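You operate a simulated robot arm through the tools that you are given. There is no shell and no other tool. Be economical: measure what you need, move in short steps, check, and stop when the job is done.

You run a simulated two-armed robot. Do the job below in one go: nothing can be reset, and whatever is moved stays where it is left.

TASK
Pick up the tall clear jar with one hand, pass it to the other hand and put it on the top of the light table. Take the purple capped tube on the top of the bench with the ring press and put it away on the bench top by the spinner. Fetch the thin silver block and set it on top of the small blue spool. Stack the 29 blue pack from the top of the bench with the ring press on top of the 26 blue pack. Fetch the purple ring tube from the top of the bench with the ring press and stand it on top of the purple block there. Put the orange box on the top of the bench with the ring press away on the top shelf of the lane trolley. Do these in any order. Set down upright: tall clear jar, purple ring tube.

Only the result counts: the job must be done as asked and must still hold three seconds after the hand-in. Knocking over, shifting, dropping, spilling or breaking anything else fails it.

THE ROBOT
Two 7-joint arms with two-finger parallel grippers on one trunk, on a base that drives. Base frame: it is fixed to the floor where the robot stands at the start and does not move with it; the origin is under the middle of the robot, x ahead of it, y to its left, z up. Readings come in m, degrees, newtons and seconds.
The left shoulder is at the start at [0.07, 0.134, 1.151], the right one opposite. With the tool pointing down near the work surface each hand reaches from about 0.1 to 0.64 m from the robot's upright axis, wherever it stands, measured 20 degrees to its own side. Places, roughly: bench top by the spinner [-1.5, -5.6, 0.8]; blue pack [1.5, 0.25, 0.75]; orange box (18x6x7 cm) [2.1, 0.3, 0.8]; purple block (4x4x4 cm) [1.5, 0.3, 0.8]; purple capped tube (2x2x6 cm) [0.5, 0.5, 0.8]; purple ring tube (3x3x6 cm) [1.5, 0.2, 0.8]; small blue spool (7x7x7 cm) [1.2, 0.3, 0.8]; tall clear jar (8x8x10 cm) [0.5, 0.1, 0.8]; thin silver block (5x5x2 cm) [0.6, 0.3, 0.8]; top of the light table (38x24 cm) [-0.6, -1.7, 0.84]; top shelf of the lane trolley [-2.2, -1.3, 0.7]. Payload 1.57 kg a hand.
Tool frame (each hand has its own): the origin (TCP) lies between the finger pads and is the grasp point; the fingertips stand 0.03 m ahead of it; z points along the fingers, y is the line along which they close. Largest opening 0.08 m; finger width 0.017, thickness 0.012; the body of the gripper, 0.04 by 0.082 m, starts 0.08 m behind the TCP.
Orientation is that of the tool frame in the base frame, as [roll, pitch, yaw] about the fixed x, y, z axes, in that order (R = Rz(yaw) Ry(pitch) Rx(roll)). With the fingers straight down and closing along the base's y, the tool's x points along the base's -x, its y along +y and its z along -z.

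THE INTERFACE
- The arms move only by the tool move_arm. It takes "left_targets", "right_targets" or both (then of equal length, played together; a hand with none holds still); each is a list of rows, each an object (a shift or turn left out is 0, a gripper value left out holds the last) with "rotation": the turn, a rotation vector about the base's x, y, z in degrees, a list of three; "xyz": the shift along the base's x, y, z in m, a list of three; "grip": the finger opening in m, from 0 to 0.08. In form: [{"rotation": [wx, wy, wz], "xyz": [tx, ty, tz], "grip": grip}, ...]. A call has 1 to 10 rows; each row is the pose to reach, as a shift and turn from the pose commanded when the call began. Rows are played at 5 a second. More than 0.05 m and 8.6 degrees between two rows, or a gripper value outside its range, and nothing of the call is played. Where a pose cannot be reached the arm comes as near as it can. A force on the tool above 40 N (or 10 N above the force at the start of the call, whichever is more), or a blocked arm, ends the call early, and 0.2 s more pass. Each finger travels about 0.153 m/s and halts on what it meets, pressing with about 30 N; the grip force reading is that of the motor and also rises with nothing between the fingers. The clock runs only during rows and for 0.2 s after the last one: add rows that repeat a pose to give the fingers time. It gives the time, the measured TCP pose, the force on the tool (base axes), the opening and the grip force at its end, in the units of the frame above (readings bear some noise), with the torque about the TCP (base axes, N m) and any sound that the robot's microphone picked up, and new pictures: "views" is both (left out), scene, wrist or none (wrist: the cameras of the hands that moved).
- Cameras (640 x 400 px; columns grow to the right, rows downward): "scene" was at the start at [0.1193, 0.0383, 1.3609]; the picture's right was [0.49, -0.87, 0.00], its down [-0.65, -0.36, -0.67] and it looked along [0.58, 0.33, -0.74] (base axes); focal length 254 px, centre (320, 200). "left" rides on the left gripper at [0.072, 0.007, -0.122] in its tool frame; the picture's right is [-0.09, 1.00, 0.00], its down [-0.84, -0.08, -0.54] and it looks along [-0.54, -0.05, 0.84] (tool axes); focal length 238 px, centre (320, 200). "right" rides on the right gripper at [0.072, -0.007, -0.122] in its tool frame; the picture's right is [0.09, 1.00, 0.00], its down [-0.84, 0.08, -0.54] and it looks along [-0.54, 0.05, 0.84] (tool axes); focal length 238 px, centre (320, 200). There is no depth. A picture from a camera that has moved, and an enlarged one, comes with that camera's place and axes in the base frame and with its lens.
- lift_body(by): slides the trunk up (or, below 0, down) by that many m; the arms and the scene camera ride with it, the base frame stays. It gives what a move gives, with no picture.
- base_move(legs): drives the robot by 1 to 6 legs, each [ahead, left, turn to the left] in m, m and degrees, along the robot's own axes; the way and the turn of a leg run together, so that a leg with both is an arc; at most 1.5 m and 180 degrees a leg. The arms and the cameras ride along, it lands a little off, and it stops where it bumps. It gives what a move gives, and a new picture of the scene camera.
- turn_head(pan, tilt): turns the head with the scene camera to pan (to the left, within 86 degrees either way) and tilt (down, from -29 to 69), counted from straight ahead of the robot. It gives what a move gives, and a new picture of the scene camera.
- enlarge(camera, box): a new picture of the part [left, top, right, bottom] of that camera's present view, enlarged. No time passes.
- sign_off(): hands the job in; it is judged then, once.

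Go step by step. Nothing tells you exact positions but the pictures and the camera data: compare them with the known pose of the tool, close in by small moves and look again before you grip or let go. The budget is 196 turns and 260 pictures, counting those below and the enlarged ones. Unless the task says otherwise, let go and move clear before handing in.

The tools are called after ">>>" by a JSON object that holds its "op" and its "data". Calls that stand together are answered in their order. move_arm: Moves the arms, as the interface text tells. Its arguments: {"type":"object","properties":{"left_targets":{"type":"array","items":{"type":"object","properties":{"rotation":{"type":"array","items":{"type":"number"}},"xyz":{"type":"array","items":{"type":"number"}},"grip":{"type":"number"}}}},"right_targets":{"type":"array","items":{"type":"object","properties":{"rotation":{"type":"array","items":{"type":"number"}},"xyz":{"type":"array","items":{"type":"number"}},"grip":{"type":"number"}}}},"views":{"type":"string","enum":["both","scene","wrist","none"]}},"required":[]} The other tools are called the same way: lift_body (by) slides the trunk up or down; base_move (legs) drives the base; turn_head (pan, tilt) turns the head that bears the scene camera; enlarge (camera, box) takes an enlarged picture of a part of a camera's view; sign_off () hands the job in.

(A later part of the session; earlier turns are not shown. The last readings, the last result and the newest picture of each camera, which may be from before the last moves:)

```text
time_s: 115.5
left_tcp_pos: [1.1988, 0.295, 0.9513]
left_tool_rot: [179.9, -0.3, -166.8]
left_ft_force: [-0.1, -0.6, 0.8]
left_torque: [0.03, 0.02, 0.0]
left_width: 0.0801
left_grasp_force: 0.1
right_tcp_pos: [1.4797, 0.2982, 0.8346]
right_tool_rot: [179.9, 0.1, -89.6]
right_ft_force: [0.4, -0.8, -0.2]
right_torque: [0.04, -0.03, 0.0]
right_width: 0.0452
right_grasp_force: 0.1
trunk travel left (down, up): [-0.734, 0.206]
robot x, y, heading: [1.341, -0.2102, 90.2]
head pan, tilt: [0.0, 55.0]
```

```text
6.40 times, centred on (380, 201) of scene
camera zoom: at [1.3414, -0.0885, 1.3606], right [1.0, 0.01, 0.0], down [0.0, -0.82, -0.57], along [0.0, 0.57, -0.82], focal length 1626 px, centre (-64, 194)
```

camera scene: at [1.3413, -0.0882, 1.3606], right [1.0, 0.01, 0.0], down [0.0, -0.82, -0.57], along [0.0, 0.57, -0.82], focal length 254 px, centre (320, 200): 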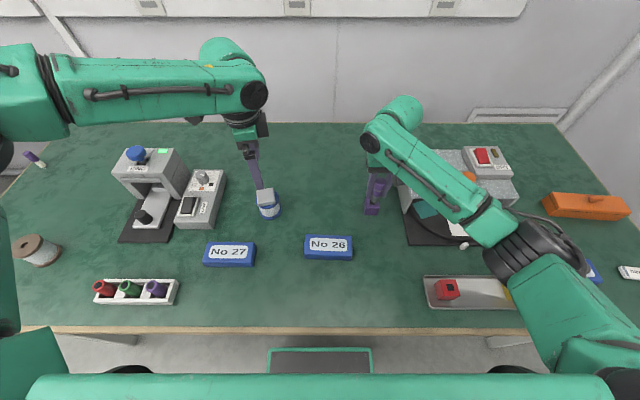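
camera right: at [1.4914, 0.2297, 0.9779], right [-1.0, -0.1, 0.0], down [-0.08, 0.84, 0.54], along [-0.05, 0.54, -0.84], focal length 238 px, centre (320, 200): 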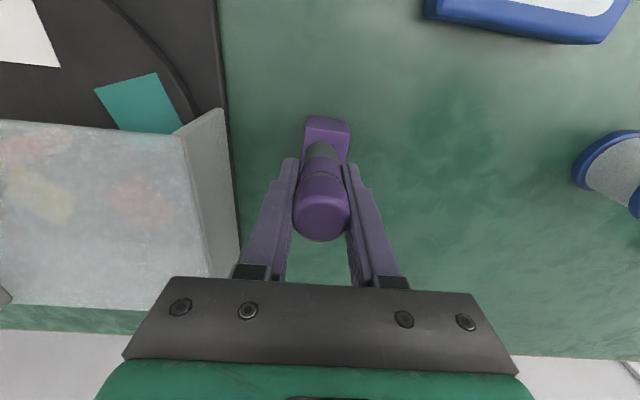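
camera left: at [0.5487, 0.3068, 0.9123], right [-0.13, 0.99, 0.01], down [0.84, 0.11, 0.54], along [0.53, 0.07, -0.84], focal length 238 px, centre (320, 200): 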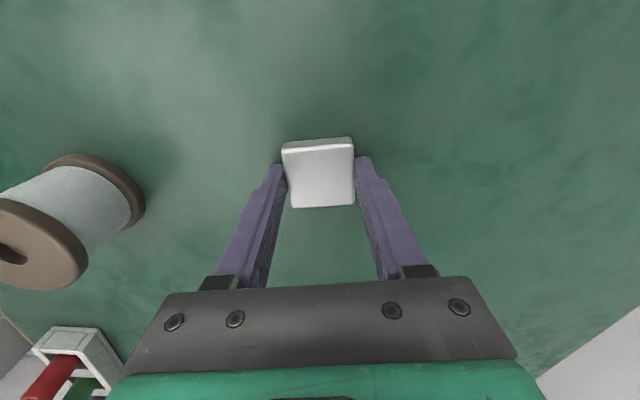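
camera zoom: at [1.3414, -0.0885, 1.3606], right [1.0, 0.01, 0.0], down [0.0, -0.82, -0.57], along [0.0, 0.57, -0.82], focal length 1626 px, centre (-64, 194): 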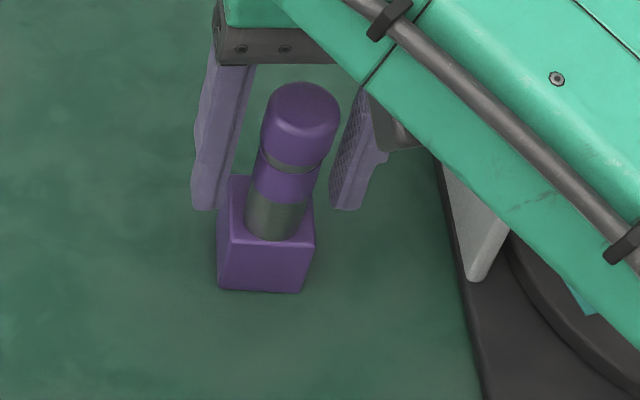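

Tube stands on the block. Rise straight up.

>>> {"op": "move_arm", "data": {"right_targets": [{"xyz": [0, 0, 0.02]}, {"xyz": [0, 0, 0.05]}, {"xyz": [0, 0, 0.09]}, {"xyz": [0, 0, 0.13]}, {"xyz": [0, 0, 0.17]}], "views": "wrist"}}

```text
time_s: 116.7
left_tcp_pos: [1.1991, 0.2949, 0.9507]
left_tool_rot: [179.9, -0.2, -166.7]
left_ft_force: [-0.2, -0.1, 0.1]
left_torque: [-0.01, -0.01, -0.01]
left_width: 0.0801
left_grasp_force: 0.0
right_tcp_pos: [1.4788, 0.2988, 1.0081]
right_tool_rot: [-179.9, 0.1, -89.8]
right_ft_force: [0.5, 0.4, 0.3]
right_torque: [0.02, -0.01, -0.01]
right_width: 0.0452
right_grasp_force: 0.0
trunk travel left (down, up): [-0.734, 0.206]
robot x, y, heading: [1.3399, -0.2098, 90.4]
head pan, tilt: [0.0, 55.0]
camera right: at [1.4865, 0.2281, 1.1301], right [-1.0, -0.1, 0.0], down [-0.08, 0.84, 0.54], along [-0.05, 0.54, -0.84], focal length 238 px, centre (320, 200)
```

right: 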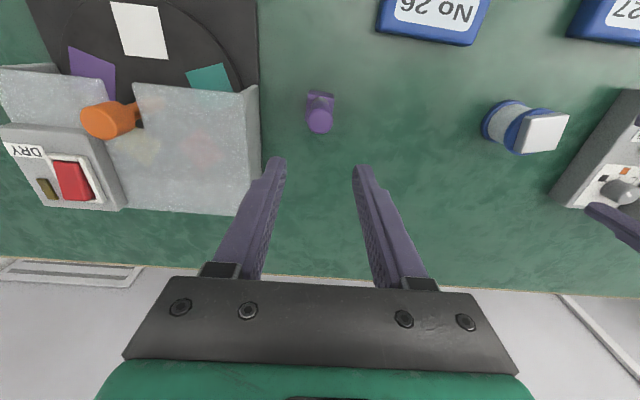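

>>> {"op": "enlarge", "data": {"camera": "scene", "box": [290, 220, 370, 270]}}

>>> {"op": "base_move", "data": {"legs": [[-0.25, 0, 0], [0, -0.42, -0.3]]}}

>>> {"op": "enlarge", "data": {"camera": "scene", "box": [290, 80, 530, 230]}}

```text
8.00 times, centred on (330, 245) of scene
camera zoom: at [1.3408, -0.089, 1.3606], right [1.0, 0.01, 0.0], down [0.0, -0.82, -0.57], along [0.0, 0.57, -0.82], focal length 2032 px, centre (240, -160)
```

zoom: 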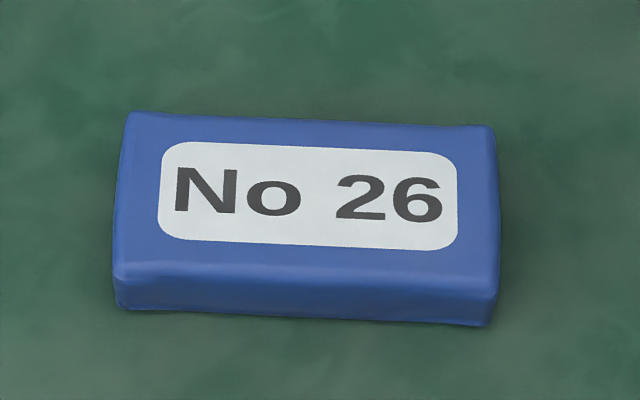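

```text
time_s: 120.6
left_tcp_pos: [1.6094, 0.0431, 0.9513]
left_tool_rot: [179.9, -0.3, -167.1]
left_ft_force: [0.5, -0.5, 0.0]
left_torque: [0.0, 0.01, -0.03]
left_width: 0.0801
left_grasp_force: 0.1
right_tcp_pos: [1.8884, 0.046, 1.0081]
right_tool_rot: [-179.9, 0.2, -90.1]
right_ft_force: [0.0, 0.1, -0.3]
right_torque: [0.01, -0.02, 0.01]
right_width: 0.0449
right_grasp_force: 0.0
trunk travel left (down, up): [-0.734, 0.206]
robot x, y, heading: [1.7457, -0.4629, 89.8]
head pan, tilt: [0.0, 55.0]
camera scene: at [1.7483, -0.3416, 1.3606], right [1.0, 0.0, 0.0], down [0.0, -0.82, -0.57], along [0.0, 0.57, -0.82], focal length 254 px, centre (320, 200)
```

scene: 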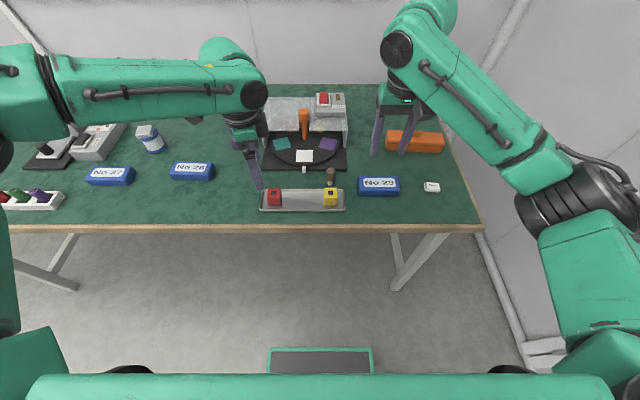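

```text
2.67 times, centred on (410, 155) of scene
camera zoom: at [1.7483, -0.3416, 1.3606], right [1.0, 0.0, 0.0], down [0.0, -0.82, -0.57], along [0.0, 0.57, -0.82], focal length 677 px, centre (80, 320)
```

zoom: 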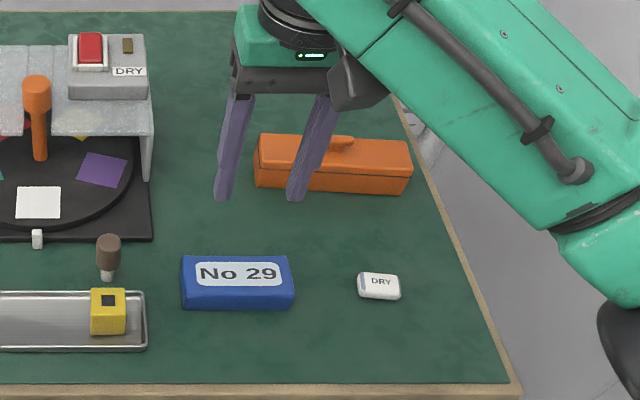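

Pack 29 at ~(1.918, 0.12), about 11.5x5.2x3 cm; I rotate the right wrist 90° to grip across its short side.

>>> {"op": "move_arm", "data": {"right_targets": [{"rotation": [0, 0, 8.5], "grip": 0.08}, {"rotation": [0, 0, 17]}, {"rotation": [0, 0, 25.5]}, {"rotation": [0, 0, 34]}, {"rotation": [0, 0, 42.5]}, {"rotation": [0, 0, 51]}, {"rotation": [0, 0, 59.5]}, {"rotation": [0, 0, 68]}, {"rotation": [0, 0, 76.5]}, {"rotation": [0, 0, 85]}], "views": "none"}}

>>> {"op": "base_move", "data": {"legs": [[0.1, 0, 0]]}}

>>> {"op": "move_arm", "data": {"right_targets": [{"rotation": [0, 0, 5], "xyz": [0.015, -0.013, -0.02]}, {"rotation": [0, 0, 5], "xyz": [0.03, -0.026, -0.05]}, {"rotation": [0, 0, 5], "xyz": [0.03, -0.026, -0.08]}], "views": "wrist"}}

```text
time_s: 122.8
left_tcp_pos: [1.6096, 0.0435, 0.9512]
left_tool_rot: [179.9, -0.2, -167.2]
left_ft_force: [0.1, -0.2, 0.4]
left_torque: [0.01, 0.01, -0.04]
left_width: 0.0798
left_grasp_force: 0.0
right_tcp_pos: [1.8908, 0.0453, 1.0069]
right_tool_rot: [-180.0, 0.2, -5.0]
right_ft_force: [0.1, 0.1, 0.6]
right_torque: [0.01, 0.0, 0.01]
right_width: 0.08
right_grasp_force: 0.0
trunk travel left (down, up): [-0.734, 0.206]
robot x, y, heading: [1.7463, -0.4669, 90.0]
head pan, tilt: [0.0, 55.0]
```

```text
time_s: 124.0
left_tcp_pos: [1.6089, 0.1415, 0.9518]
left_tool_rot: [179.8, -0.2, -167.2]
left_ft_force: [-0.2, 0.9, -0.4]
left_torque: [0.0, -0.02, 0.02]
left_width: 0.08
left_grasp_force: 0.1
right_tcp_pos: [1.8902, 0.1421, 1.0094]
right_tool_rot: [-179.8, 0.1, -5.2]
right_ft_force: [-0.4, -0.7, 1.2]
right_torque: [-0.03, 0.01, -0.01]
right_width: 0.0803
right_grasp_force: 0.1
trunk travel left (down, up): [-0.734, 0.206]
robot x, y, heading: [1.7501, -0.3611, 89.9]
head pan, tilt: [0.0, 55.0]
camera scene: at [1.7494, -0.244, 1.3608], right [1.0, 0.0, 0.0], down [0.0, -0.82, -0.57], along [0.0, 0.57, -0.82], focal length 254 px, centre (320, 200)
```

scene: 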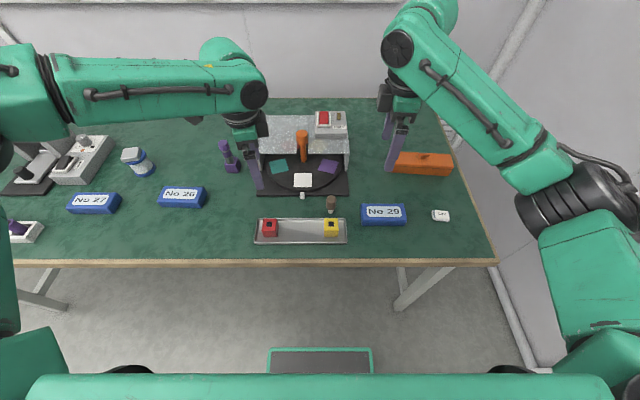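

```text
time_s: 124.8
left_tcp_pos: [1.6091, 0.1425, 0.9509]
left_tool_rot: [-179.9, -0.2, -167.2]
left_ft_force: [0.2, -0.3, 0.9]
left_torque: [-0.03, -0.01, 0.01]
left_width: 0.0798
left_grasp_force: 0.1
right_tcp_pos: [1.9194, 0.119, 0.9269]
right_tool_rot: [-180.0, 0.1, -0.2]
right_ft_force: [-0.4, -0.3, 0.7]
right_torque: [-0.01, -0.01, 0.02]
right_width: 0.0798
right_grasp_force: 0.1
trunk travel left (down, up): [-0.734, 0.206]
robot x, y, heading: [1.7487, -0.3642, 90.1]
head pan, tilt: [0.0, 55.0]
camera right: at [1.9921, 0.1263, 1.0499], right [0.09, -1.0, 0.0], down [-0.84, -0.08, 0.54], along [-0.54, -0.05, -0.84], focal length 238 px, centre (320, 200)
```

right: 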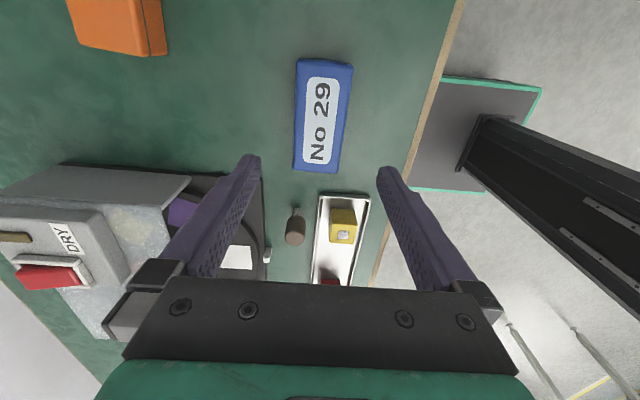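

>>> {"op": "move_arm", "data": {"right_targets": [{"xyz": [0.005, 0.001, -0.03]}, {"xyz": [0.005, 0.001, -0.065]}, {"xyz": [0.005, 0.001, -0.1]}, {"xyz": [0.005, 0.001, -0.128]}], "views": "wrist"}}

```text
time_s: 125.8
left_tcp_pos: [1.6103, 0.1422, 0.9507]
left_tool_rot: [179.8, -0.2, -167.3]
left_ft_force: [1.4, -0.4, 0.0]
left_torque: [-0.02, -0.01, 0.02]
left_width: 0.0798
left_grasp_force: 0.1
right_tcp_pos: [1.9263, 0.1189, 0.7984]
right_tool_rot: [180.0, 0.0, -0.2]
right_ft_force: [-0.5, -0.5, -0.4]
right_torque: [0.03, -0.02, 0.03]
right_width: 0.0798
right_grasp_force: 0.0
trunk travel left (down, up): [-0.734, 0.206]
robot x, y, heading: [1.7521, -0.3649, 89.9]
head pan, tilt: [0.0, 55.0]
camera right: at [1.9982, 0.1258, 0.9204], right [0.09, -1.0, 0.0], down [-0.84, -0.08, 0.54], along [-0.54, -0.05, -0.84], focal length 238 px, centre (320, 200)
```

right: 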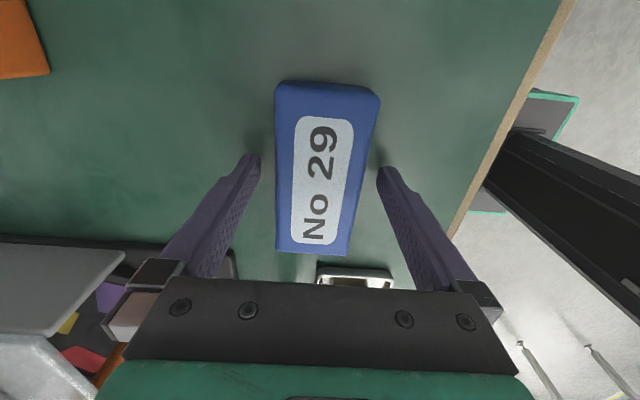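

>>> {"op": "move_arm", "data": {"right_targets": [{"grip": 0.04}, {"grip": 0.04}, {"grip": 0.04}, {"xyz": [0, 0, 0.03]}, {"xyz": [0, 0, 0.07]}, {"xyz": [0, 0, 0.11]}, {"xyz": [0, 0, 0.15]}, {"xyz": [0, 0, 0.18]}], "views": "wrist"}}

```text
time_s: 127.6
left_tcp_pos: [1.6107, 0.1421, 0.9509]
left_tool_rot: [179.9, -0.2, -167.3]
left_ft_force: [0.1, 0.1, 0.6]
left_torque: [-0.01, 0.02, -0.04]
left_width: 0.0801
left_grasp_force: 0.0
right_tcp_pos: [1.9249, 0.1193, 0.981]
right_tool_rot: [180.0, 0.2, -0.1]
right_ft_force: [-1.2, 0.2, -0.3]
right_torque: [0.0, 0.02, 0.01]
right_width: 0.0573
right_grasp_force: 30.6
trunk travel left (down, up): [-0.734, 0.206]
robot x, y, heading: [1.7499, -0.3664, 89.6]
head pan, tilt: [0.0, 55.0]
camera right: at [1.9973, 0.1269, 1.1042], right [0.09, -1.0, 0.0], down [-0.84, -0.08, 0.54], along [-0.54, -0.05, -0.84], focal length 238 px, centre (320, 200)
```

right: 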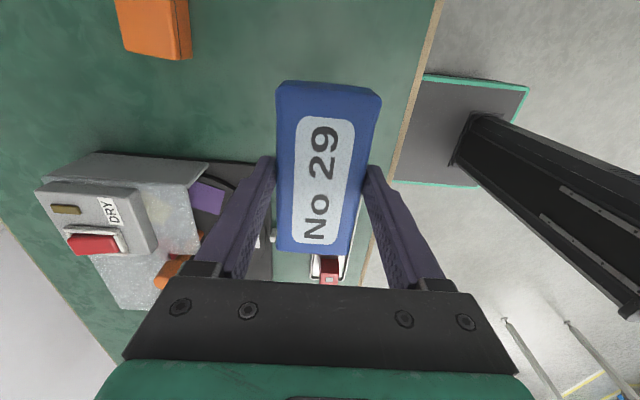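

>>> {"op": "lift_body", "data": {"by": 0.06}}

>>> {"op": "base_move", "data": {"legs": [[-0.2, 0, 0.4], [0, 0.563, 0], [0.22, 0, 0]]}}

>>> {"op": "enlarge", "data": {"camera": "right", "box": [160, 0, 480, 200]}}

```text
time_s: 128.6
left_tcp_pos: [1.6101, 0.1429, 1.0111]
left_tool_rot: [179.9, -0.2, -167.3]
left_ft_force: [0.9, -0.3, -0.5]
left_torque: [0.0, -0.02, -0.01]
left_width: 0.0801
left_grasp_force: 0.0
right_tcp_pos: [1.925, 0.1195, 1.0405]
right_tool_rot: [-179.9, 0.1, -0.1]
right_ft_force: [0.2, -0.3, -1.0]
right_torque: [-0.01, 0.05, -0.01]
right_width: 0.0573
right_grasp_force: 30.1
trunk travel left (down, up): [-0.794, 0.146]
robot x, y, heading: [1.7482, -0.3619, 89.8]
head pan, tilt: [0.0, 55.0]
```

```text
time_s: 134.3
left_tcp_pos: [1.0402, 0.1654, 1.0115]
left_tool_rot: [179.8, -0.2, -167.6]
left_ft_force: [0.3, -0.4, 0.0]
left_torque: [0.0, -0.03, -0.02]
left_width: 0.08
left_grasp_force: 0.1
right_tcp_pos: [1.3549, 0.1419, 1.0429]
right_tool_rot: [-180.0, 0.1, -0.3]
right_ft_force: [0.1, 0.8, -0.6]
right_torque: [-0.01, -0.02, -0.01]
right_width: 0.0572
right_grasp_force: 30.3
trunk travel left (down, up): [-0.794, 0.146]
robot x, y, heading: [1.1791, -0.339, 89.7]
head pan, tilt: [0.0, 55.0]
camera scene: at [1.1788, -0.22, 1.4208], right [1.0, -0.01, 0.0], down [0.0, -0.82, -0.57], along [0.0, 0.57, -0.82], focal length 254 px, centre (320, 200)
```

scene: 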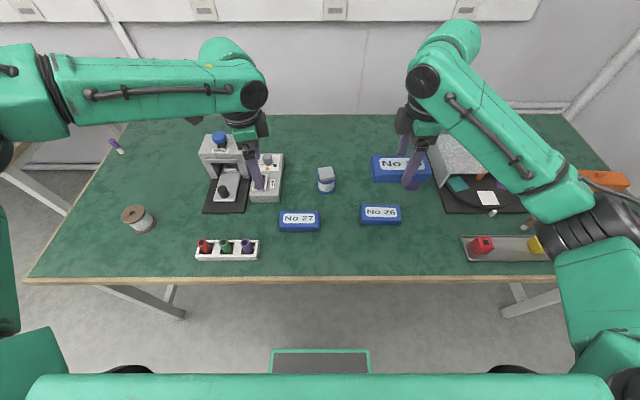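

```text
2.00 times, centred on (320, 100) of right
camera zoom: at [1.4278, 0.1496, 1.1646], right [0.09, -1.0, 0.0], down [-0.84, -0.07, 0.54], along [-0.54, -0.05, -0.84], focal length 477 px, centre (320, 400)
```

zoom: 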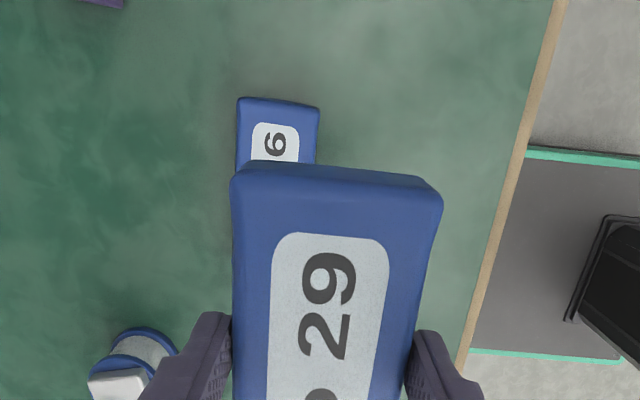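

>>> {"op": "move_arm", "data": {"right_targets": [{"xyz": [0.004, 0.012, -0.03], "rotation": [0, 0, -1.5]}, {"xyz": [0.009, 0.024, -0.06], "rotation": [0, 0, -1.5]}, {"xyz": [0.0127, 0.035, -0.09], "rotation": [0, 0, -1.5]}, {"xyz": [0.0127, 0.035, -0.12], "rotation": [0, 0, -1.5]}, {"xyz": [0.0127, 0.035, -0.15], "rotation": [0, 0, -1.5]}, {"xyz": [0.0127, 0.035, -0.18], "rotation": [0, 0, -1.5]}], "views": "wrist"}}

>>> {"op": "enlarge", "data": {"camera": "scene", "box": [330, 150, 450, 225]}}

```text
time_s: 135.7
left_tcp_pos: [1.041, 0.1686, 1.0099]
left_tool_rot: [179.9, -0.2, -167.5]
left_ft_force: [-0.9, 0.1, -0.2]
left_torque: [-0.02, -0.01, 0.03]
left_width: 0.0801
left_grasp_force: 0.2
right_tcp_pos: [1.3661, 0.1801, 0.8612]
right_tool_rot: [180.0, 0.1, -1.9]
right_ft_force: [0.0, 0.0, -1.1]
right_torque: [-0.06, -0.01, -0.02]
right_width: 0.0572
right_grasp_force: 30.1
trunk travel left (down, up): [-0.794, 0.146]
robot x, y, heading: [1.1753, -0.3396, 89.6]
head pan, tilt: [0.0, 55.0]
camera right: at [1.4406, 0.185, 0.9836], right [0.06, -1.0, 0.0], down [-0.84, -0.05, 0.54], along [-0.54, -0.03, -0.84], focal length 238 px, centre (320, 200)
```

right: 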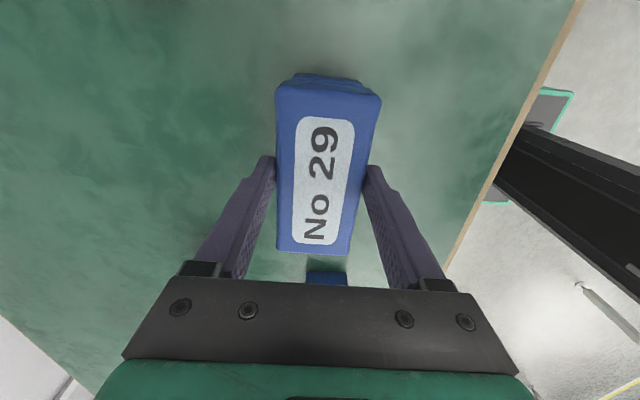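

```text
5.33 times, centred on (390, 188) of scene
camera zoom: at [1.1788, -0.2171, 1.4206], right [1.0, -0.01, 0.0], down [0.0, -0.82, -0.57], along [0.0, 0.57, -0.82], focal length 1355 px, centre (-53, 267)
```

zoom: 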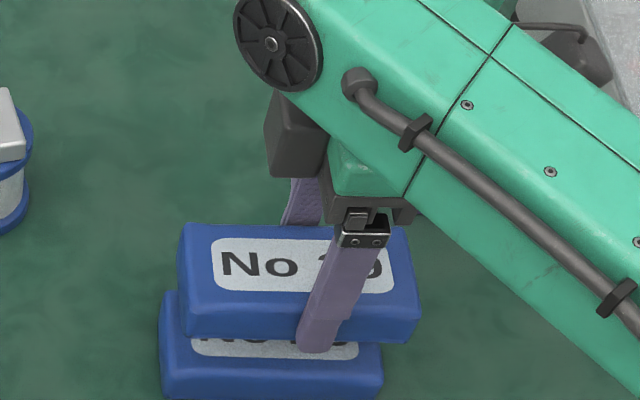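

>>> {"op": "move_arm", "data": {"right_targets": [{"xyz": [-0.002, 0.001, -0.015]}, {"xyz": [-0.002, 0.001, -0.026]}], "views": "wrist"}}

>>> {"op": "enlarge", "data": {"camera": "scene", "box": [330, 150, 450, 225]}}

```text
time_s: 136.3
left_tcp_pos: [1.0407, 0.1676, 1.0107]
left_tool_rot: [179.9, -0.2, -167.5]
left_ft_force: [-0.4, 0.2, -0.3]
left_torque: [0.02, -0.02, 0.01]
left_width: 0.0801
left_grasp_force: 0.0
right_tcp_pos: [1.3638, 0.1791, 0.836]
right_tool_rot: [-180.0, 0.1, -1.7]
right_ft_force: [-0.6, -0.4, -0.4]
right_torque: [0.0, 0.02, 0.01]
right_width: 0.057
right_grasp_force: 30.2
trunk travel left (down, up): [-0.794, 0.146]
robot x, y, heading: [1.1789, -0.3379, 89.4]
head pan, tilt: [0.0, 55.0]
camera right: at [1.4379, 0.1854, 0.9576], right [0.06, -1.0, 0.0], down [-0.84, -0.05, 0.54], along [-0.54, -0.03, -0.84], focal length 238 px, centre (320, 200)
```

right: 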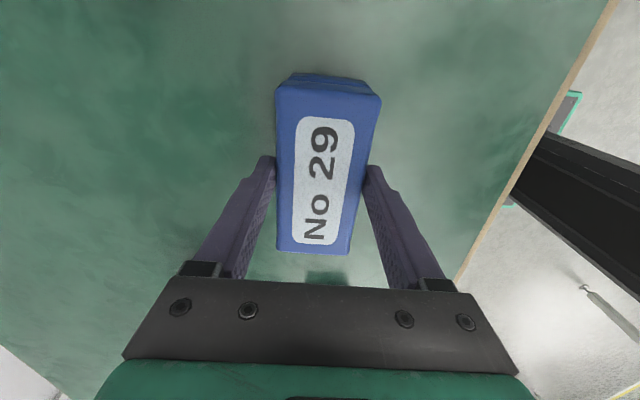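

```text
5.33 times, centred on (390, 188) of scene
camera zoom: at [1.1789, -0.2175, 1.4206], right [1.0, -0.01, 0.0], down [0.0, -0.82, -0.57], along [0.0, 0.57, -0.82], focal length 1355 px, centre (-53, 267)
```

zoom: 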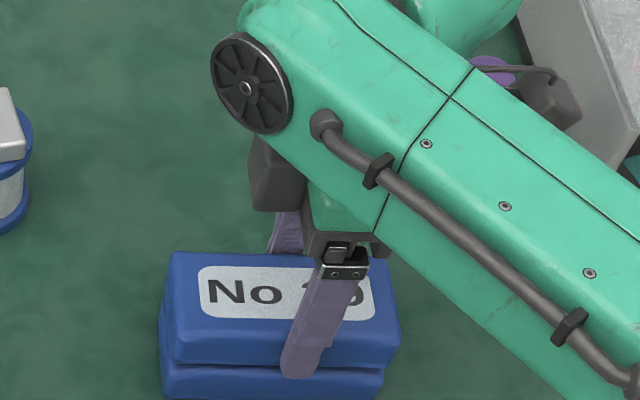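

>>> {"op": "move_arm", "data": {"right_targets": [{"xyz": [-0.004, 0, -0.003]}, {"xyz": [-0.004, 0, -0.006]}], "views": "none"}}

>>> {"op": "move_arm", "data": {"right_targets": [{"xyz": [0, 0, -0.002]}], "views": "none"}}

```text
time_s: 136.9
left_tcp_pos: [1.0406, 0.1679, 1.0101]
left_tool_rot: [179.9, -0.2, -167.4]
left_ft_force: [-0.9, 0.2, -0.7]
left_torque: [-0.01, 0.0, 0.0]
left_width: 0.08
left_grasp_force: 0.0
right_tcp_pos: [1.3609, 0.1788, 0.8298]
right_tool_rot: [180.0, 0.1, -1.8]
right_ft_force: [0.3, -0.2, -0.5]
right_torque: [-0.01, 0.04, 0.02]
right_width: 0.0575
right_grasp_force: 29.5
trunk travel left (down, up): [-0.794, 0.146]
robot x, y, heading: [1.1795, -0.3371, 89.7]
head pan, tilt: [0.0, 55.0]
```

```text
time_s: 137.3
left_tcp_pos: [1.0399, 0.167, 1.0101]
left_tool_rot: [179.9, -0.2, -167.5]
left_ft_force: [-1.1, 0.5, -0.5]
left_torque: [0.02, -0.01, 0.03]
left_width: 0.0798
left_grasp_force: 0.0
right_tcp_pos: [1.3619, 0.1792, 0.8281]
right_tool_rot: [-179.9, 0.1, -1.8]
right_ft_force: [-0.6, 0.1, 2.3]
right_torque: [-0.1, -0.06, 0.03]
right_width: 0.057
right_grasp_force: 29.8
trunk travel left (down, up): [-0.794, 0.146]
robot x, y, heading: [1.1763, -0.3383, 89.8]
head pan, tilt: [0.0, 55.0]
```

Contact. Release and rise.

>>> {"op": "move_arm", "data": {"right_targets": [{"xyz": [0, 0, -0.0005], "grip": 0.065}, {"grip": 0.08}, {"grip": 0.08}, {"xyz": [0, 0, 0.03]}, {"xyz": [0, 0, 0.07]}, {"xyz": [0, 0, 0.11]}, {"xyz": [0, 0, 0.15]}, {"xyz": [0, 0, 0.19]}], "views": "both"}}

>>> {"op": "enlarge", "data": {"camera": "scene", "box": [330, 150, 450, 225]}}

```text
time_s: 139.1
left_tcp_pos: [1.0393, 0.1674, 1.0113]
left_tool_rot: [179.9, -0.1, -167.5]
left_ft_force: [-0.4, 0.2, 0.8]
left_torque: [0.02, 0.0, -0.01]
left_width: 0.0798
left_grasp_force: 0.1
right_tcp_pos: [1.3613, 0.1791, 1.0176]
right_tool_rot: [-180.0, 0.0, -1.8]
right_ft_force: [0.7, -0.1, 1.4]
right_torque: [-0.02, 0.0, 0.01]
right_width: 0.0801
right_grasp_force: 0.1
trunk travel left (down, up): [-0.794, 0.146]
robot x, y, heading: [1.1765, -0.3406, 89.7]
head pan, tilt: [0.0, 55.0]
camera scene: at [1.1788, -0.2185, 1.4206], right [1.0, -0.01, 0.0], down [0.0, -0.82, -0.57], along [0.0, 0.57, -0.82], focal length 254 px, centre (320, 200)
camera right: at [1.4342, 0.1853, 1.1398], right [0.06, -1.0, 0.0], down [-0.84, -0.05, 0.54], along [-0.54, -0.03, -0.84], focal length 238 px, centre (320, 200)
```

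scene: 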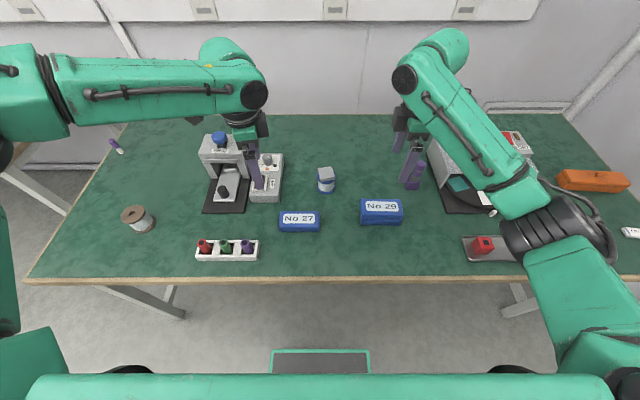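
right: 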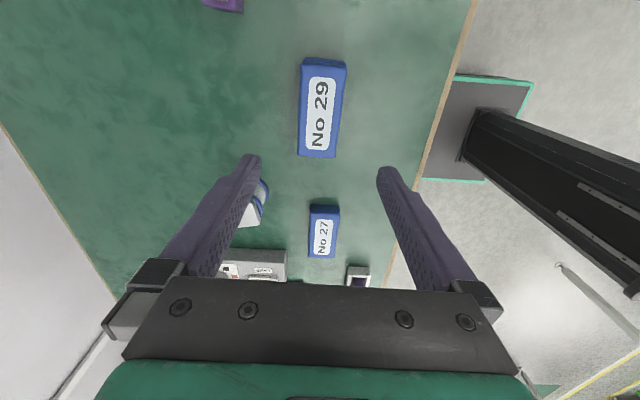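

```text
5.33 times, centred on (390, 188) of scene
camera zoom: at [1.1788, -0.2185, 1.4206], right [1.0, -0.01, 0.0], down [0.0, -0.82, -0.57], along [0.0, 0.57, -0.82], focal length 1355 px, centre (-53, 267)
```

zoom: 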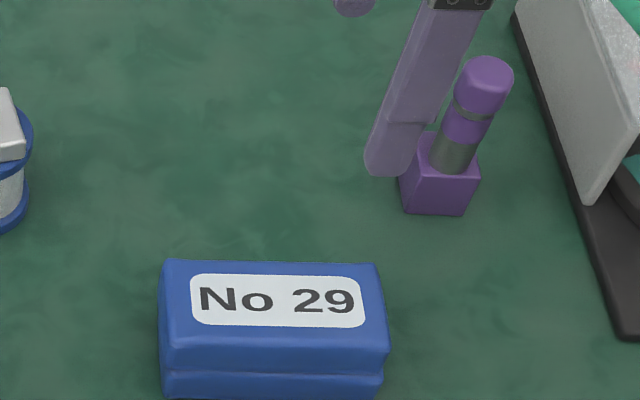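

Stack looks good. Next the orange box; first I retract the left hand a bit so it won't pass over the dryer, then drive.

>>> {"op": "move_arm", "data": {"left_targets": [{"xyz": [0, -0.04, 0]}, {"xyz": [0, -0.08, 0.01]}, {"xyz": [0, -0.12, 0.02]}, {"xyz": [0, -0.16, 0.03]}, {"xyz": [0, -0.2, 0.04]}], "views": "none"}}

>>> {"op": "base_move", "data": {"legs": [[-0.2, 0, 0.3], [0, -0.65, 0]]}}

>>> {"op": "enlarge", "data": {"camera": "scene", "box": [290, 80, 530, 230]}}

```text
time_s: 140.3
left_tcp_pos: [1.0418, -0.0146, 1.0453]
left_tool_rot: [179.8, -0.4, -167.3]
left_ft_force: [0.2, -0.6, 0.2]
left_torque: [0.02, 0.02, -0.02]
left_width: 0.0801
left_grasp_force: 0.0
left hand out of reach, approached as far as the arm can: row 5
right_tcp_pos: [1.3645, 0.1778, 1.0168]
right_tool_rot: [-180.0, 0.2, -1.8]
right_ft_force: [1.0, 0.1, -0.1]
right_torque: [0.0, 0.02, 0.02]
right_width: 0.0803
right_grasp_force: 0.1
trunk travel left (down, up): [-0.794, 0.146]
robot x, y, heading: [1.1804, -0.338, 89.7]
head pan, tilt: [0.0, 55.0]
```

```text
time_s: 145.1
left_tcp_pos: [1.6864, -0.2157, 1.0449]
left_tool_rot: [-179.9, -0.2, -168.1]
left_ft_force: [-0.1, -0.1, -0.2]
left_torque: [-0.01, 0.03, -0.03]
left_width: 0.08
left_grasp_force: 0.1
right_tcp_pos: [2.0106, -0.0269, 1.0169]
right_tool_rot: [-180.0, 0.0, -2.5]
right_ft_force: [0.6, 0.3, 0.4]
right_torque: [0.02, 0.0, 0.03]
right_width: 0.0804
right_grasp_force: 0.0
trunk travel left (down, up): [-0.794, 0.146]
robot x, y, heading: [1.8234, -0.5443, 89.2]
head pan, tilt: [0.0, 55.0]
camera scene: at [1.8234, -0.4233, 1.4206], right [1.0, -0.02, 0.0], down [-0.01, -0.82, -0.57], along [0.01, 0.57, -0.82], focal length 254 px, centre (320, 200)
```

scene: 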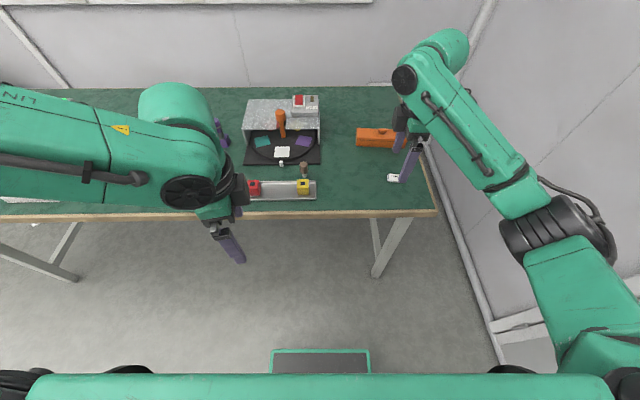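

```text
2.67 times, centred on (410, 155) of scene
camera zoom: at [1.8234, -0.4233, 1.4206], right [1.0, -0.02, 0.0], down [-0.01, -0.82, -0.57], along [0.01, 0.57, -0.82], focal length 677 px, centre (80, 320)
```

zoom: 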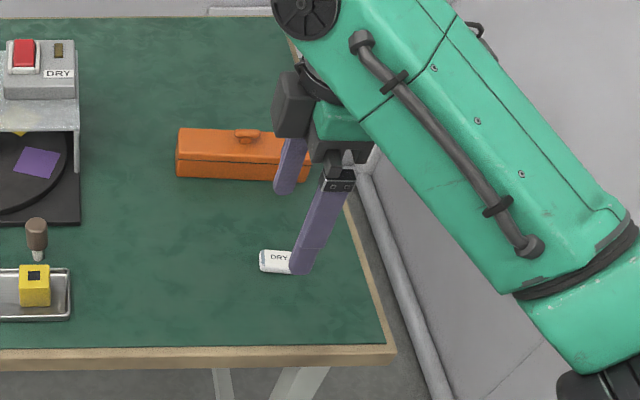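

>>> {"op": "base_move", "data": {"legs": [[0.27, -0.03, 0.8]]}}

>>> {"op": "enlarge", "data": {"camera": "right", "box": [160, 0, 480, 200]}}

```text
time_s: 147.0
left_tcp_pos: [1.7144, 0.0528, 1.0452]
left_tool_rot: [179.8, -0.2, -167.4]
left_ft_force: [0.0, -0.1, 0.0]
left_torque: [0.0, -0.05, 0.0]
left_width: 0.0801
left_grasp_force: 0.1
right_tcp_pos: [2.0363, 0.2468, 1.0175]
right_tool_rot: [-179.9, 0.1, -1.6]
right_ft_force: [-0.2, 0.0, 0.0]
right_torque: [0.01, 0.03, 0.02]
right_width: 0.0801
right_grasp_force: 0.0
trunk travel left (down, up): [-0.794, 0.146]
robot x, y, heading: [1.8542, -0.2798, 89.5]
head pan, tilt: [0.0, 55.0]
camera scene: at [1.8554, -0.1531, 1.4208], right [1.0, 0.0, 0.0], down [0.0, -0.82, -0.57], along [0.0, 0.57, -0.82], focal length 254 px, centre (320, 200)
```

scene: 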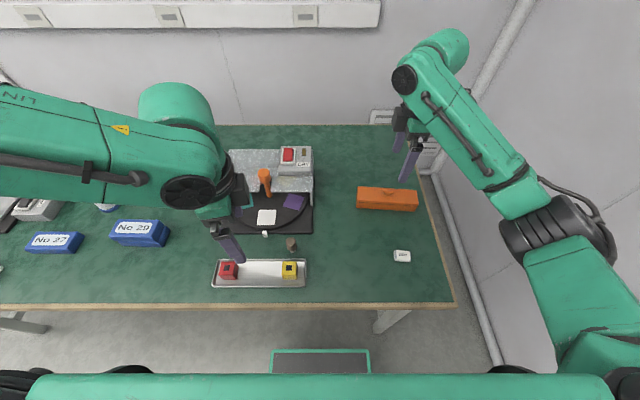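

```text
2.00 times, centred on (320, 100) of right
camera zoom: at [2.1098, 0.2519, 1.1401], right [0.06, -1.0, 0.0], down [-0.84, -0.06, 0.54], along [-0.54, -0.03, -0.84], focal length 477 px, centre (320, 400)
```

zoom: 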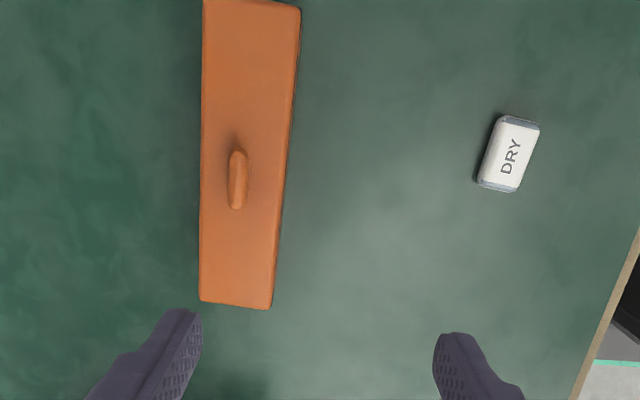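

>>> {"op": "move_arm", "data": {"right_targets": [{"xyz": [0.009, 0.017, 0], "rotation": [0, 0, -1]}, {"xyz": [0.018, 0.034, 0], "rotation": [0, 0, -2]}, {"xyz": [0.026, 0.049, 0], "rotation": [0, 0, -2.5]}], "views": "none"}}

>>> {"op": "lift_body", "data": {"by": -0.09}}

>>> {"op": "enlarge", "data": {"camera": "right", "box": [160, 40, 480, 240]}}

```text
time_s: 147.8
left_tcp_pos: [1.7149, 0.0542, 1.0441]
left_tool_rot: [179.9, -0.3, -167.2]
left_ft_force: [-0.1, 0.2, -0.1]
left_torque: [-0.02, 0.02, 0.02]
left_width: 0.08
left_grasp_force: 0.1
right_tcp_pos: [2.0629, 0.2993, 1.0168]
right_tool_rot: [-179.9, 0.0, -4.1]
right_ft_force: [0.0, 0.1, 0.4]
right_torque: [-0.01, 0.0, 0.0]
right_width: 0.0801
right_grasp_force: 0.0
trunk travel left (down, up): [-0.794, 0.146]
robot x, y, heading: [1.854, -0.274, 89.8]
head pan, tilt: [0.0, 55.0]
```

```text
time_s: 149.1
left_tcp_pos: [1.7141, 0.0542, 0.9555]
left_tool_rot: [179.9, -0.1, -167.2]
left_ft_force: [0.4, 0.4, 0.7]
left_torque: [0.01, 0.04, -0.01]
left_width: 0.0799
left_grasp_force: 0.1
right_tcp_pos: [2.0623, 0.2976, 0.9279]
right_tool_rot: [180.0, 0.0, -4.1]
right_ft_force: [1.1, -1.0, -0.3]
right_torque: [-0.02, 0.01, -0.02]
right_width: 0.08
right_grasp_force: 0.1
trunk travel left (down, up): [-0.704, 0.236]
robot x, y, heading: [1.8537, -0.2763, 89.7]
head pan, tilt: [0.0, 55.0]
```

```text
2.00 times, centred on (320, 140) of right
camera zoom: at [2.1361, 0.2993, 1.0491], right [0.02, -1.0, 0.0], down [-0.84, -0.02, 0.54], along [-0.54, -0.01, -0.84], focal length 477 px, centre (320, 320)
```

zoom: 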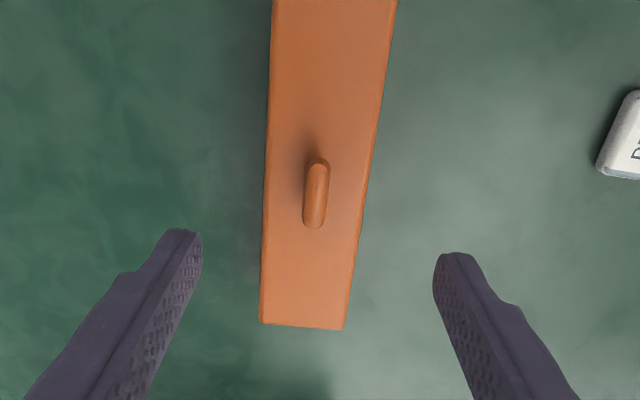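

>>> {"op": "move_arm", "data": {"right_targets": [{"xyz": [0, 0.002, -0.04]}, {"xyz": [0, 0.002, -0.08]}, {"xyz": [0, 0.002, -0.115]}], "views": "wrist"}}

```text
time_s: 149.9
left_tcp_pos: [1.7146, 0.0538, 0.9549]
left_tool_rot: [179.9, -0.2, -167.3]
left_ft_force: [0.4, 0.5, 0.1]
left_torque: [-0.01, 0.01, 0.01]
left_width: 0.0799
left_grasp_force: 0.1
right_tcp_pos: [2.0611, 0.2992, 0.8116]
right_tool_rot: [-179.9, 0.0, -4.1]
right_ft_force: [0.1, 0.1, -0.3]
right_torque: [0.01, 0.03, -0.02]
right_width: 0.08
right_grasp_force: 0.0
trunk travel left (down, up): [-0.704, 0.236]
robot x, y, heading: [1.8544, -0.2727, 89.8]
head pan, tilt: [0.0, 55.0]
camera right: at [2.1338, 0.3027, 0.9338], right [0.02, -1.0, 0.0], down [-0.84, -0.02, 0.54], along [-0.54, -0.01, -0.84], focal length 238 px, centre (320, 200)
```

right: 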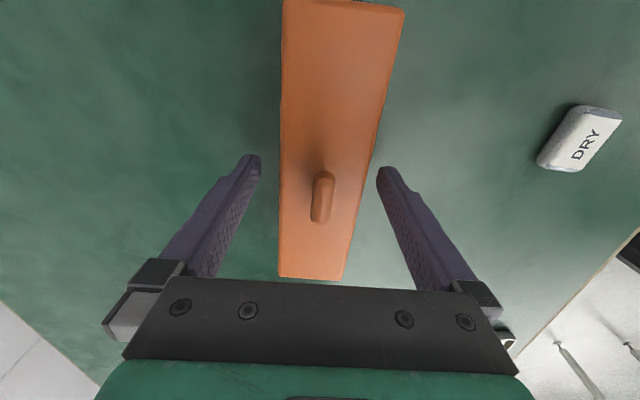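

>>> {"op": "move_arm", "data": {"right_targets": [{"xyz": [0, 0, -0.008]}, {"xyz": [0, 0, -0.008], "grip": 0.03}, {"xyz": [0, 0, -0.008], "grip": 0.03}, {"xyz": [0, 0, -0.008], "grip": 0.03}, {"xyz": [0, 0, 0.03]}, {"xyz": [0, 0, 0.07]}, {"xyz": [0, 0, 0.11]}, {"xyz": [0, 0, 0.15]}], "views": "wrist"}}

```text
time_s: 151.7
left_tcp_pos: [1.7151, 0.0541, 0.9545]
left_tool_rot: [179.9, -0.2, -167.3]
left_ft_force: [-0.5, -0.3, 0.1]
left_torque: [0.03, -0.01, -0.01]
left_width: 0.0803
left_grasp_force: 0.1
right_tcp_pos: [2.0621, 0.2978, 0.9631]
right_tool_rot: [179.9, 0.1, -4.0]
right_ft_force: [0.0, -0.3, -2.7]
right_torque: [0.04, 0.02, 0.0]
right_width: 0.0535
right_grasp_force: 30.0
trunk travel left (down, up): [-0.704, 0.236]
robot x, y, heading: [1.8577, -0.2716, 89.9]
head pan, tilt: [0.0, 55.0]
camera right: at [2.136, 0.3003, 1.085], right [0.02, -1.0, 0.0], down [-0.84, -0.02, 0.54], along [-0.54, -0.01, -0.84], focal length 238 px, centre (320, 200)
```

right: 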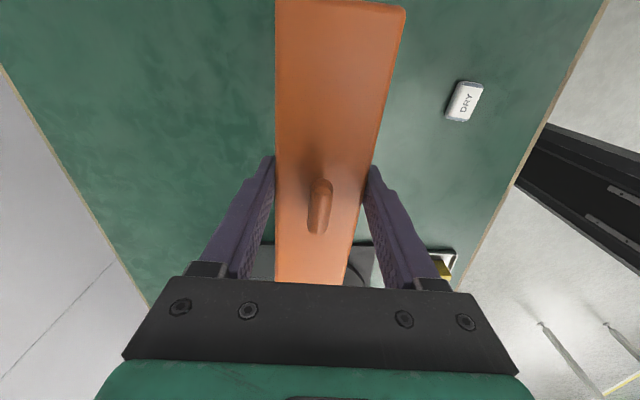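

Box held. Now drive around to the bench's near end to fetch the capped tube with the left hand.

>>> {"op": "base_move", "data": {"legs": [[-0.35, 0, 0], [0, 1.0, 0], [0, 0.83, 0], [0, 0, -90], [0, 0.3, 0]]}}

>>> {"op": "turn_head", "data": {"pan": 30, "tilt": 50}}

```text
time_s: 168.2
left_tcp_pos: [0.355, -0.1598, 0.9551]
left_tool_rot: [179.9, -0.2, 102.2]
left_ft_force: [-0.4, -1.0, 0.3]
left_torque: [0.01, -0.01, -0.03]
left_width: 0.08
left_grasp_force: 0.1
right_tcp_pos: [0.5977, -0.5099, 0.9619]
right_tool_rot: [-179.9, 0.0, -94.7]
right_ft_force: [0.0, -1.0, -1.9]
right_torque: [0.04, 0.0, -0.02]
right_width: 0.0536
right_grasp_force: 30.1
trunk travel left (down, up): [-0.704, 0.236]
robot x, y, heading: [0.0283, -0.2932, -0.6]
head pan, tilt: [0.0, 55.0]
camera scene: at [0.1506, -0.2988, 1.3306], right [-0.01, -1.0, 0.0], down [-0.82, 0.01, -0.57], along [0.57, -0.01, -0.82], focal length 254 px, centre (320, 200)
```

scene: 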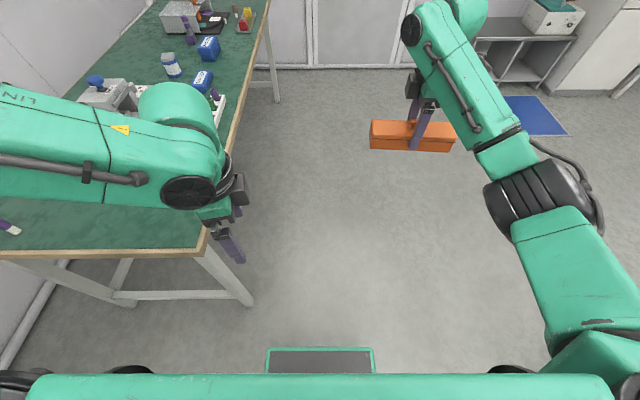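

```text
time_s: 169.2
left_tcp_pos: [0.3569, -0.1595, 0.9548]
left_tool_rot: [179.8, -0.2, 102.1]
left_ft_force: [0.5, 0.6, 0.0]
left_torque: [-0.01, 0.0, -0.01]
left_width: 0.0801
left_grasp_force: 0.0
right_tcp_pos: [0.5971, -0.5091, 0.9619]
right_tool_rot: [179.9, 0.1, -94.7]
right_ft_force: [-0.2, 0.6, -3.0]
right_torque: [0.05, 0.01, 0.0]
right_width: 0.0535
right_grasp_force: 29.9
trunk travel left (down, up): [-0.704, 0.236]
robot x, y, heading: [0.027, -0.2957, -0.7]
head pan, tilt: [30.0, 50.0]
camera scene: at [0.1456, -0.2597, 1.3371], right [0.49, -0.87, 0.0], down [-0.67, -0.37, -0.64], along [0.56, 0.31, -0.77], focal length 254 px, centre (320, 200)
```

scene: 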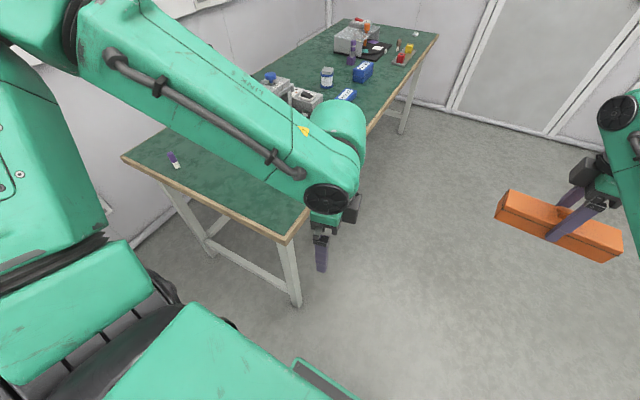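

>>> {"op": "move_arm", "data": {"left_targets": [{"xyz": [0.01, 0.04, 0.015]}, {"xyz": [0.02, 0.08, 0.03]}, {"xyz": [0.03, 0.12, 0.045]}, {"xyz": [0.04, 0.16, 0.06]}, {"xyz": [0.05, 0.2, 0.07]}, {"xyz": [0.06, 0.24, 0.08]}, {"xyz": [0.07, 0.28, 0.08]}], "views": "scene"}}

```text
time_s: 170.8
left_tcp_pos: [0.4264, 0.1242, 1.0333]
left_tool_rot: [180.0, -0.2, 102.1]
left_ft_force: [0.0, -0.2, -0.5]
left_torque: [-0.02, 0.03, -0.02]
left_width: 0.08
left_grasp_force: 0.1
right_tcp_pos: [0.5988, -0.5074, 0.9616]
right_tool_rot: [180.0, 0.1, -94.7]
right_ft_force: [0.5, 0.5, -2.6]
right_torque: [-0.03, -0.01, 0.01]
right_width: 0.0537
right_grasp_force: 30.2
trunk travel left (down, up): [-0.704, 0.236]
robot x, y, heading: [0.0311, -0.2981, -0.5]
head pan, tilt: [30.0, 50.0]
camera scene: at [0.1462, -0.2579, 1.337], right [0.49, -0.87, 0.0], down [-0.67, -0.38, -0.64], along [0.56, 0.31, -0.77], focal length 254 px, centre (320, 200)
```

scene: 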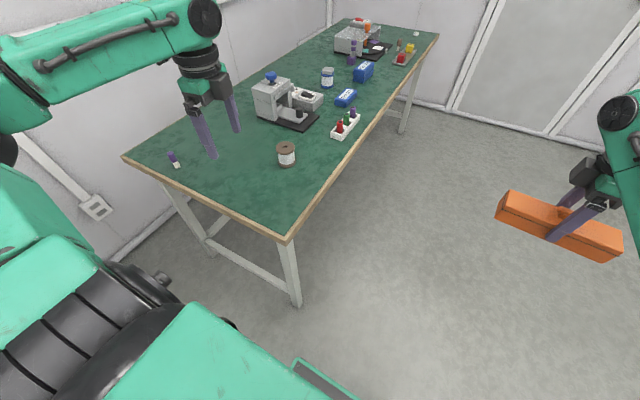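

>>> {"op": "base_move", "data": {"legs": [[0.04, 0.2, 0.5]]}}

>>> {"op": "base_move", "data": {"legs": [[0.0, 0.15, 0]]}}

>>> {"op": "enlarge", "data": {"camera": "left", "box": [0, 0, 640, 400]}}

```text
time_s: 172.4
left_tcp_pos: [0.4646, 0.3231, 1.0358]
left_tool_rot: [179.9, -0.3, 102.6]
left_ft_force: [0.3, -0.3, 0.2]
left_torque: [0.01, 0.0, 0.01]
left_width: 0.0799
left_grasp_force: 0.1
right_tcp_pos: [0.6405, -0.3076, 0.9617]
right_tool_rot: [180.0, 0.1, -94.2]
right_ft_force: [0.1, 0.4, -3.3]
right_torque: [0.03, 0.03, 0.02]
right_width: 0.0535
right_grasp_force: 29.6
trunk travel left (down, up): [-0.704, 0.236]
robot x, y, heading: [0.0706, -0.0972, -0.2]
head pan, tilt: [30.0, 50.0]
camera scene: at [0.1872, -0.0608, 1.3371], right [0.5, -0.87, 0.0], down [-0.67, -0.38, -0.64], along [0.56, 0.32, -0.77], focal length 254 px, centre (320, 200)
```

scene: 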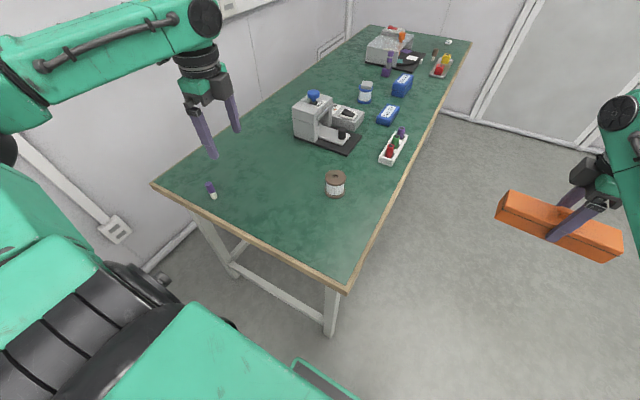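

```text
time_s: 173.8
left_tcp_pos: [0.4646, 0.4729, 1.0351]
left_tool_rot: [179.9, -0.3, 102.7]
left_ft_force: [0.4, -0.1, 0.2]
left_torque: [0.01, -0.02, -0.05]
left_width: 0.0802
left_grasp_force: 0.0
right_tcp_pos: [0.6412, -0.1583, 0.9616]
right_tool_rot: [180.0, 0.0, -94.1]
right_ft_force: [0.4, -0.9, -3.6]
right_torque: [0.0, 0.02, 0.01]
right_width: 0.0536
right_grasp_force: 29.9
trunk travel left (down, up): [-0.704, 0.236]
robot x, y, heading: [0.072, 0.0508, 0.1]
head pan, tilt: [30.0, 50.0]
camera scene: at [0.188, 0.0884, 1.3371], right [0.5, -0.87, 0.0], down [-0.67, -0.38, -0.64], along [0.56, 0.32, -0.77], focal length 254 px, centre (320, 200)
```

scene: 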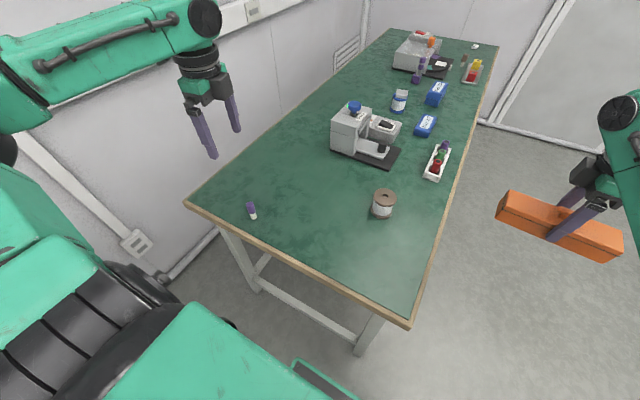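

```text
1.00 times, centred on (320, 200) of left (not enlarged: the box is as wide or as high as the picture)
camera zoom: at [0.4551, 0.5431, 1.1571], right [0.99, 0.13, 0.0], down [0.11, -0.84, 0.54], along [0.07, -0.53, -0.84], focal length 238 px, centre (320, 200)
```

zoom: 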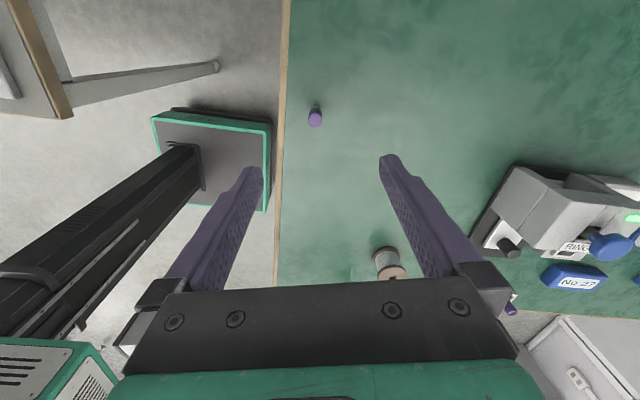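

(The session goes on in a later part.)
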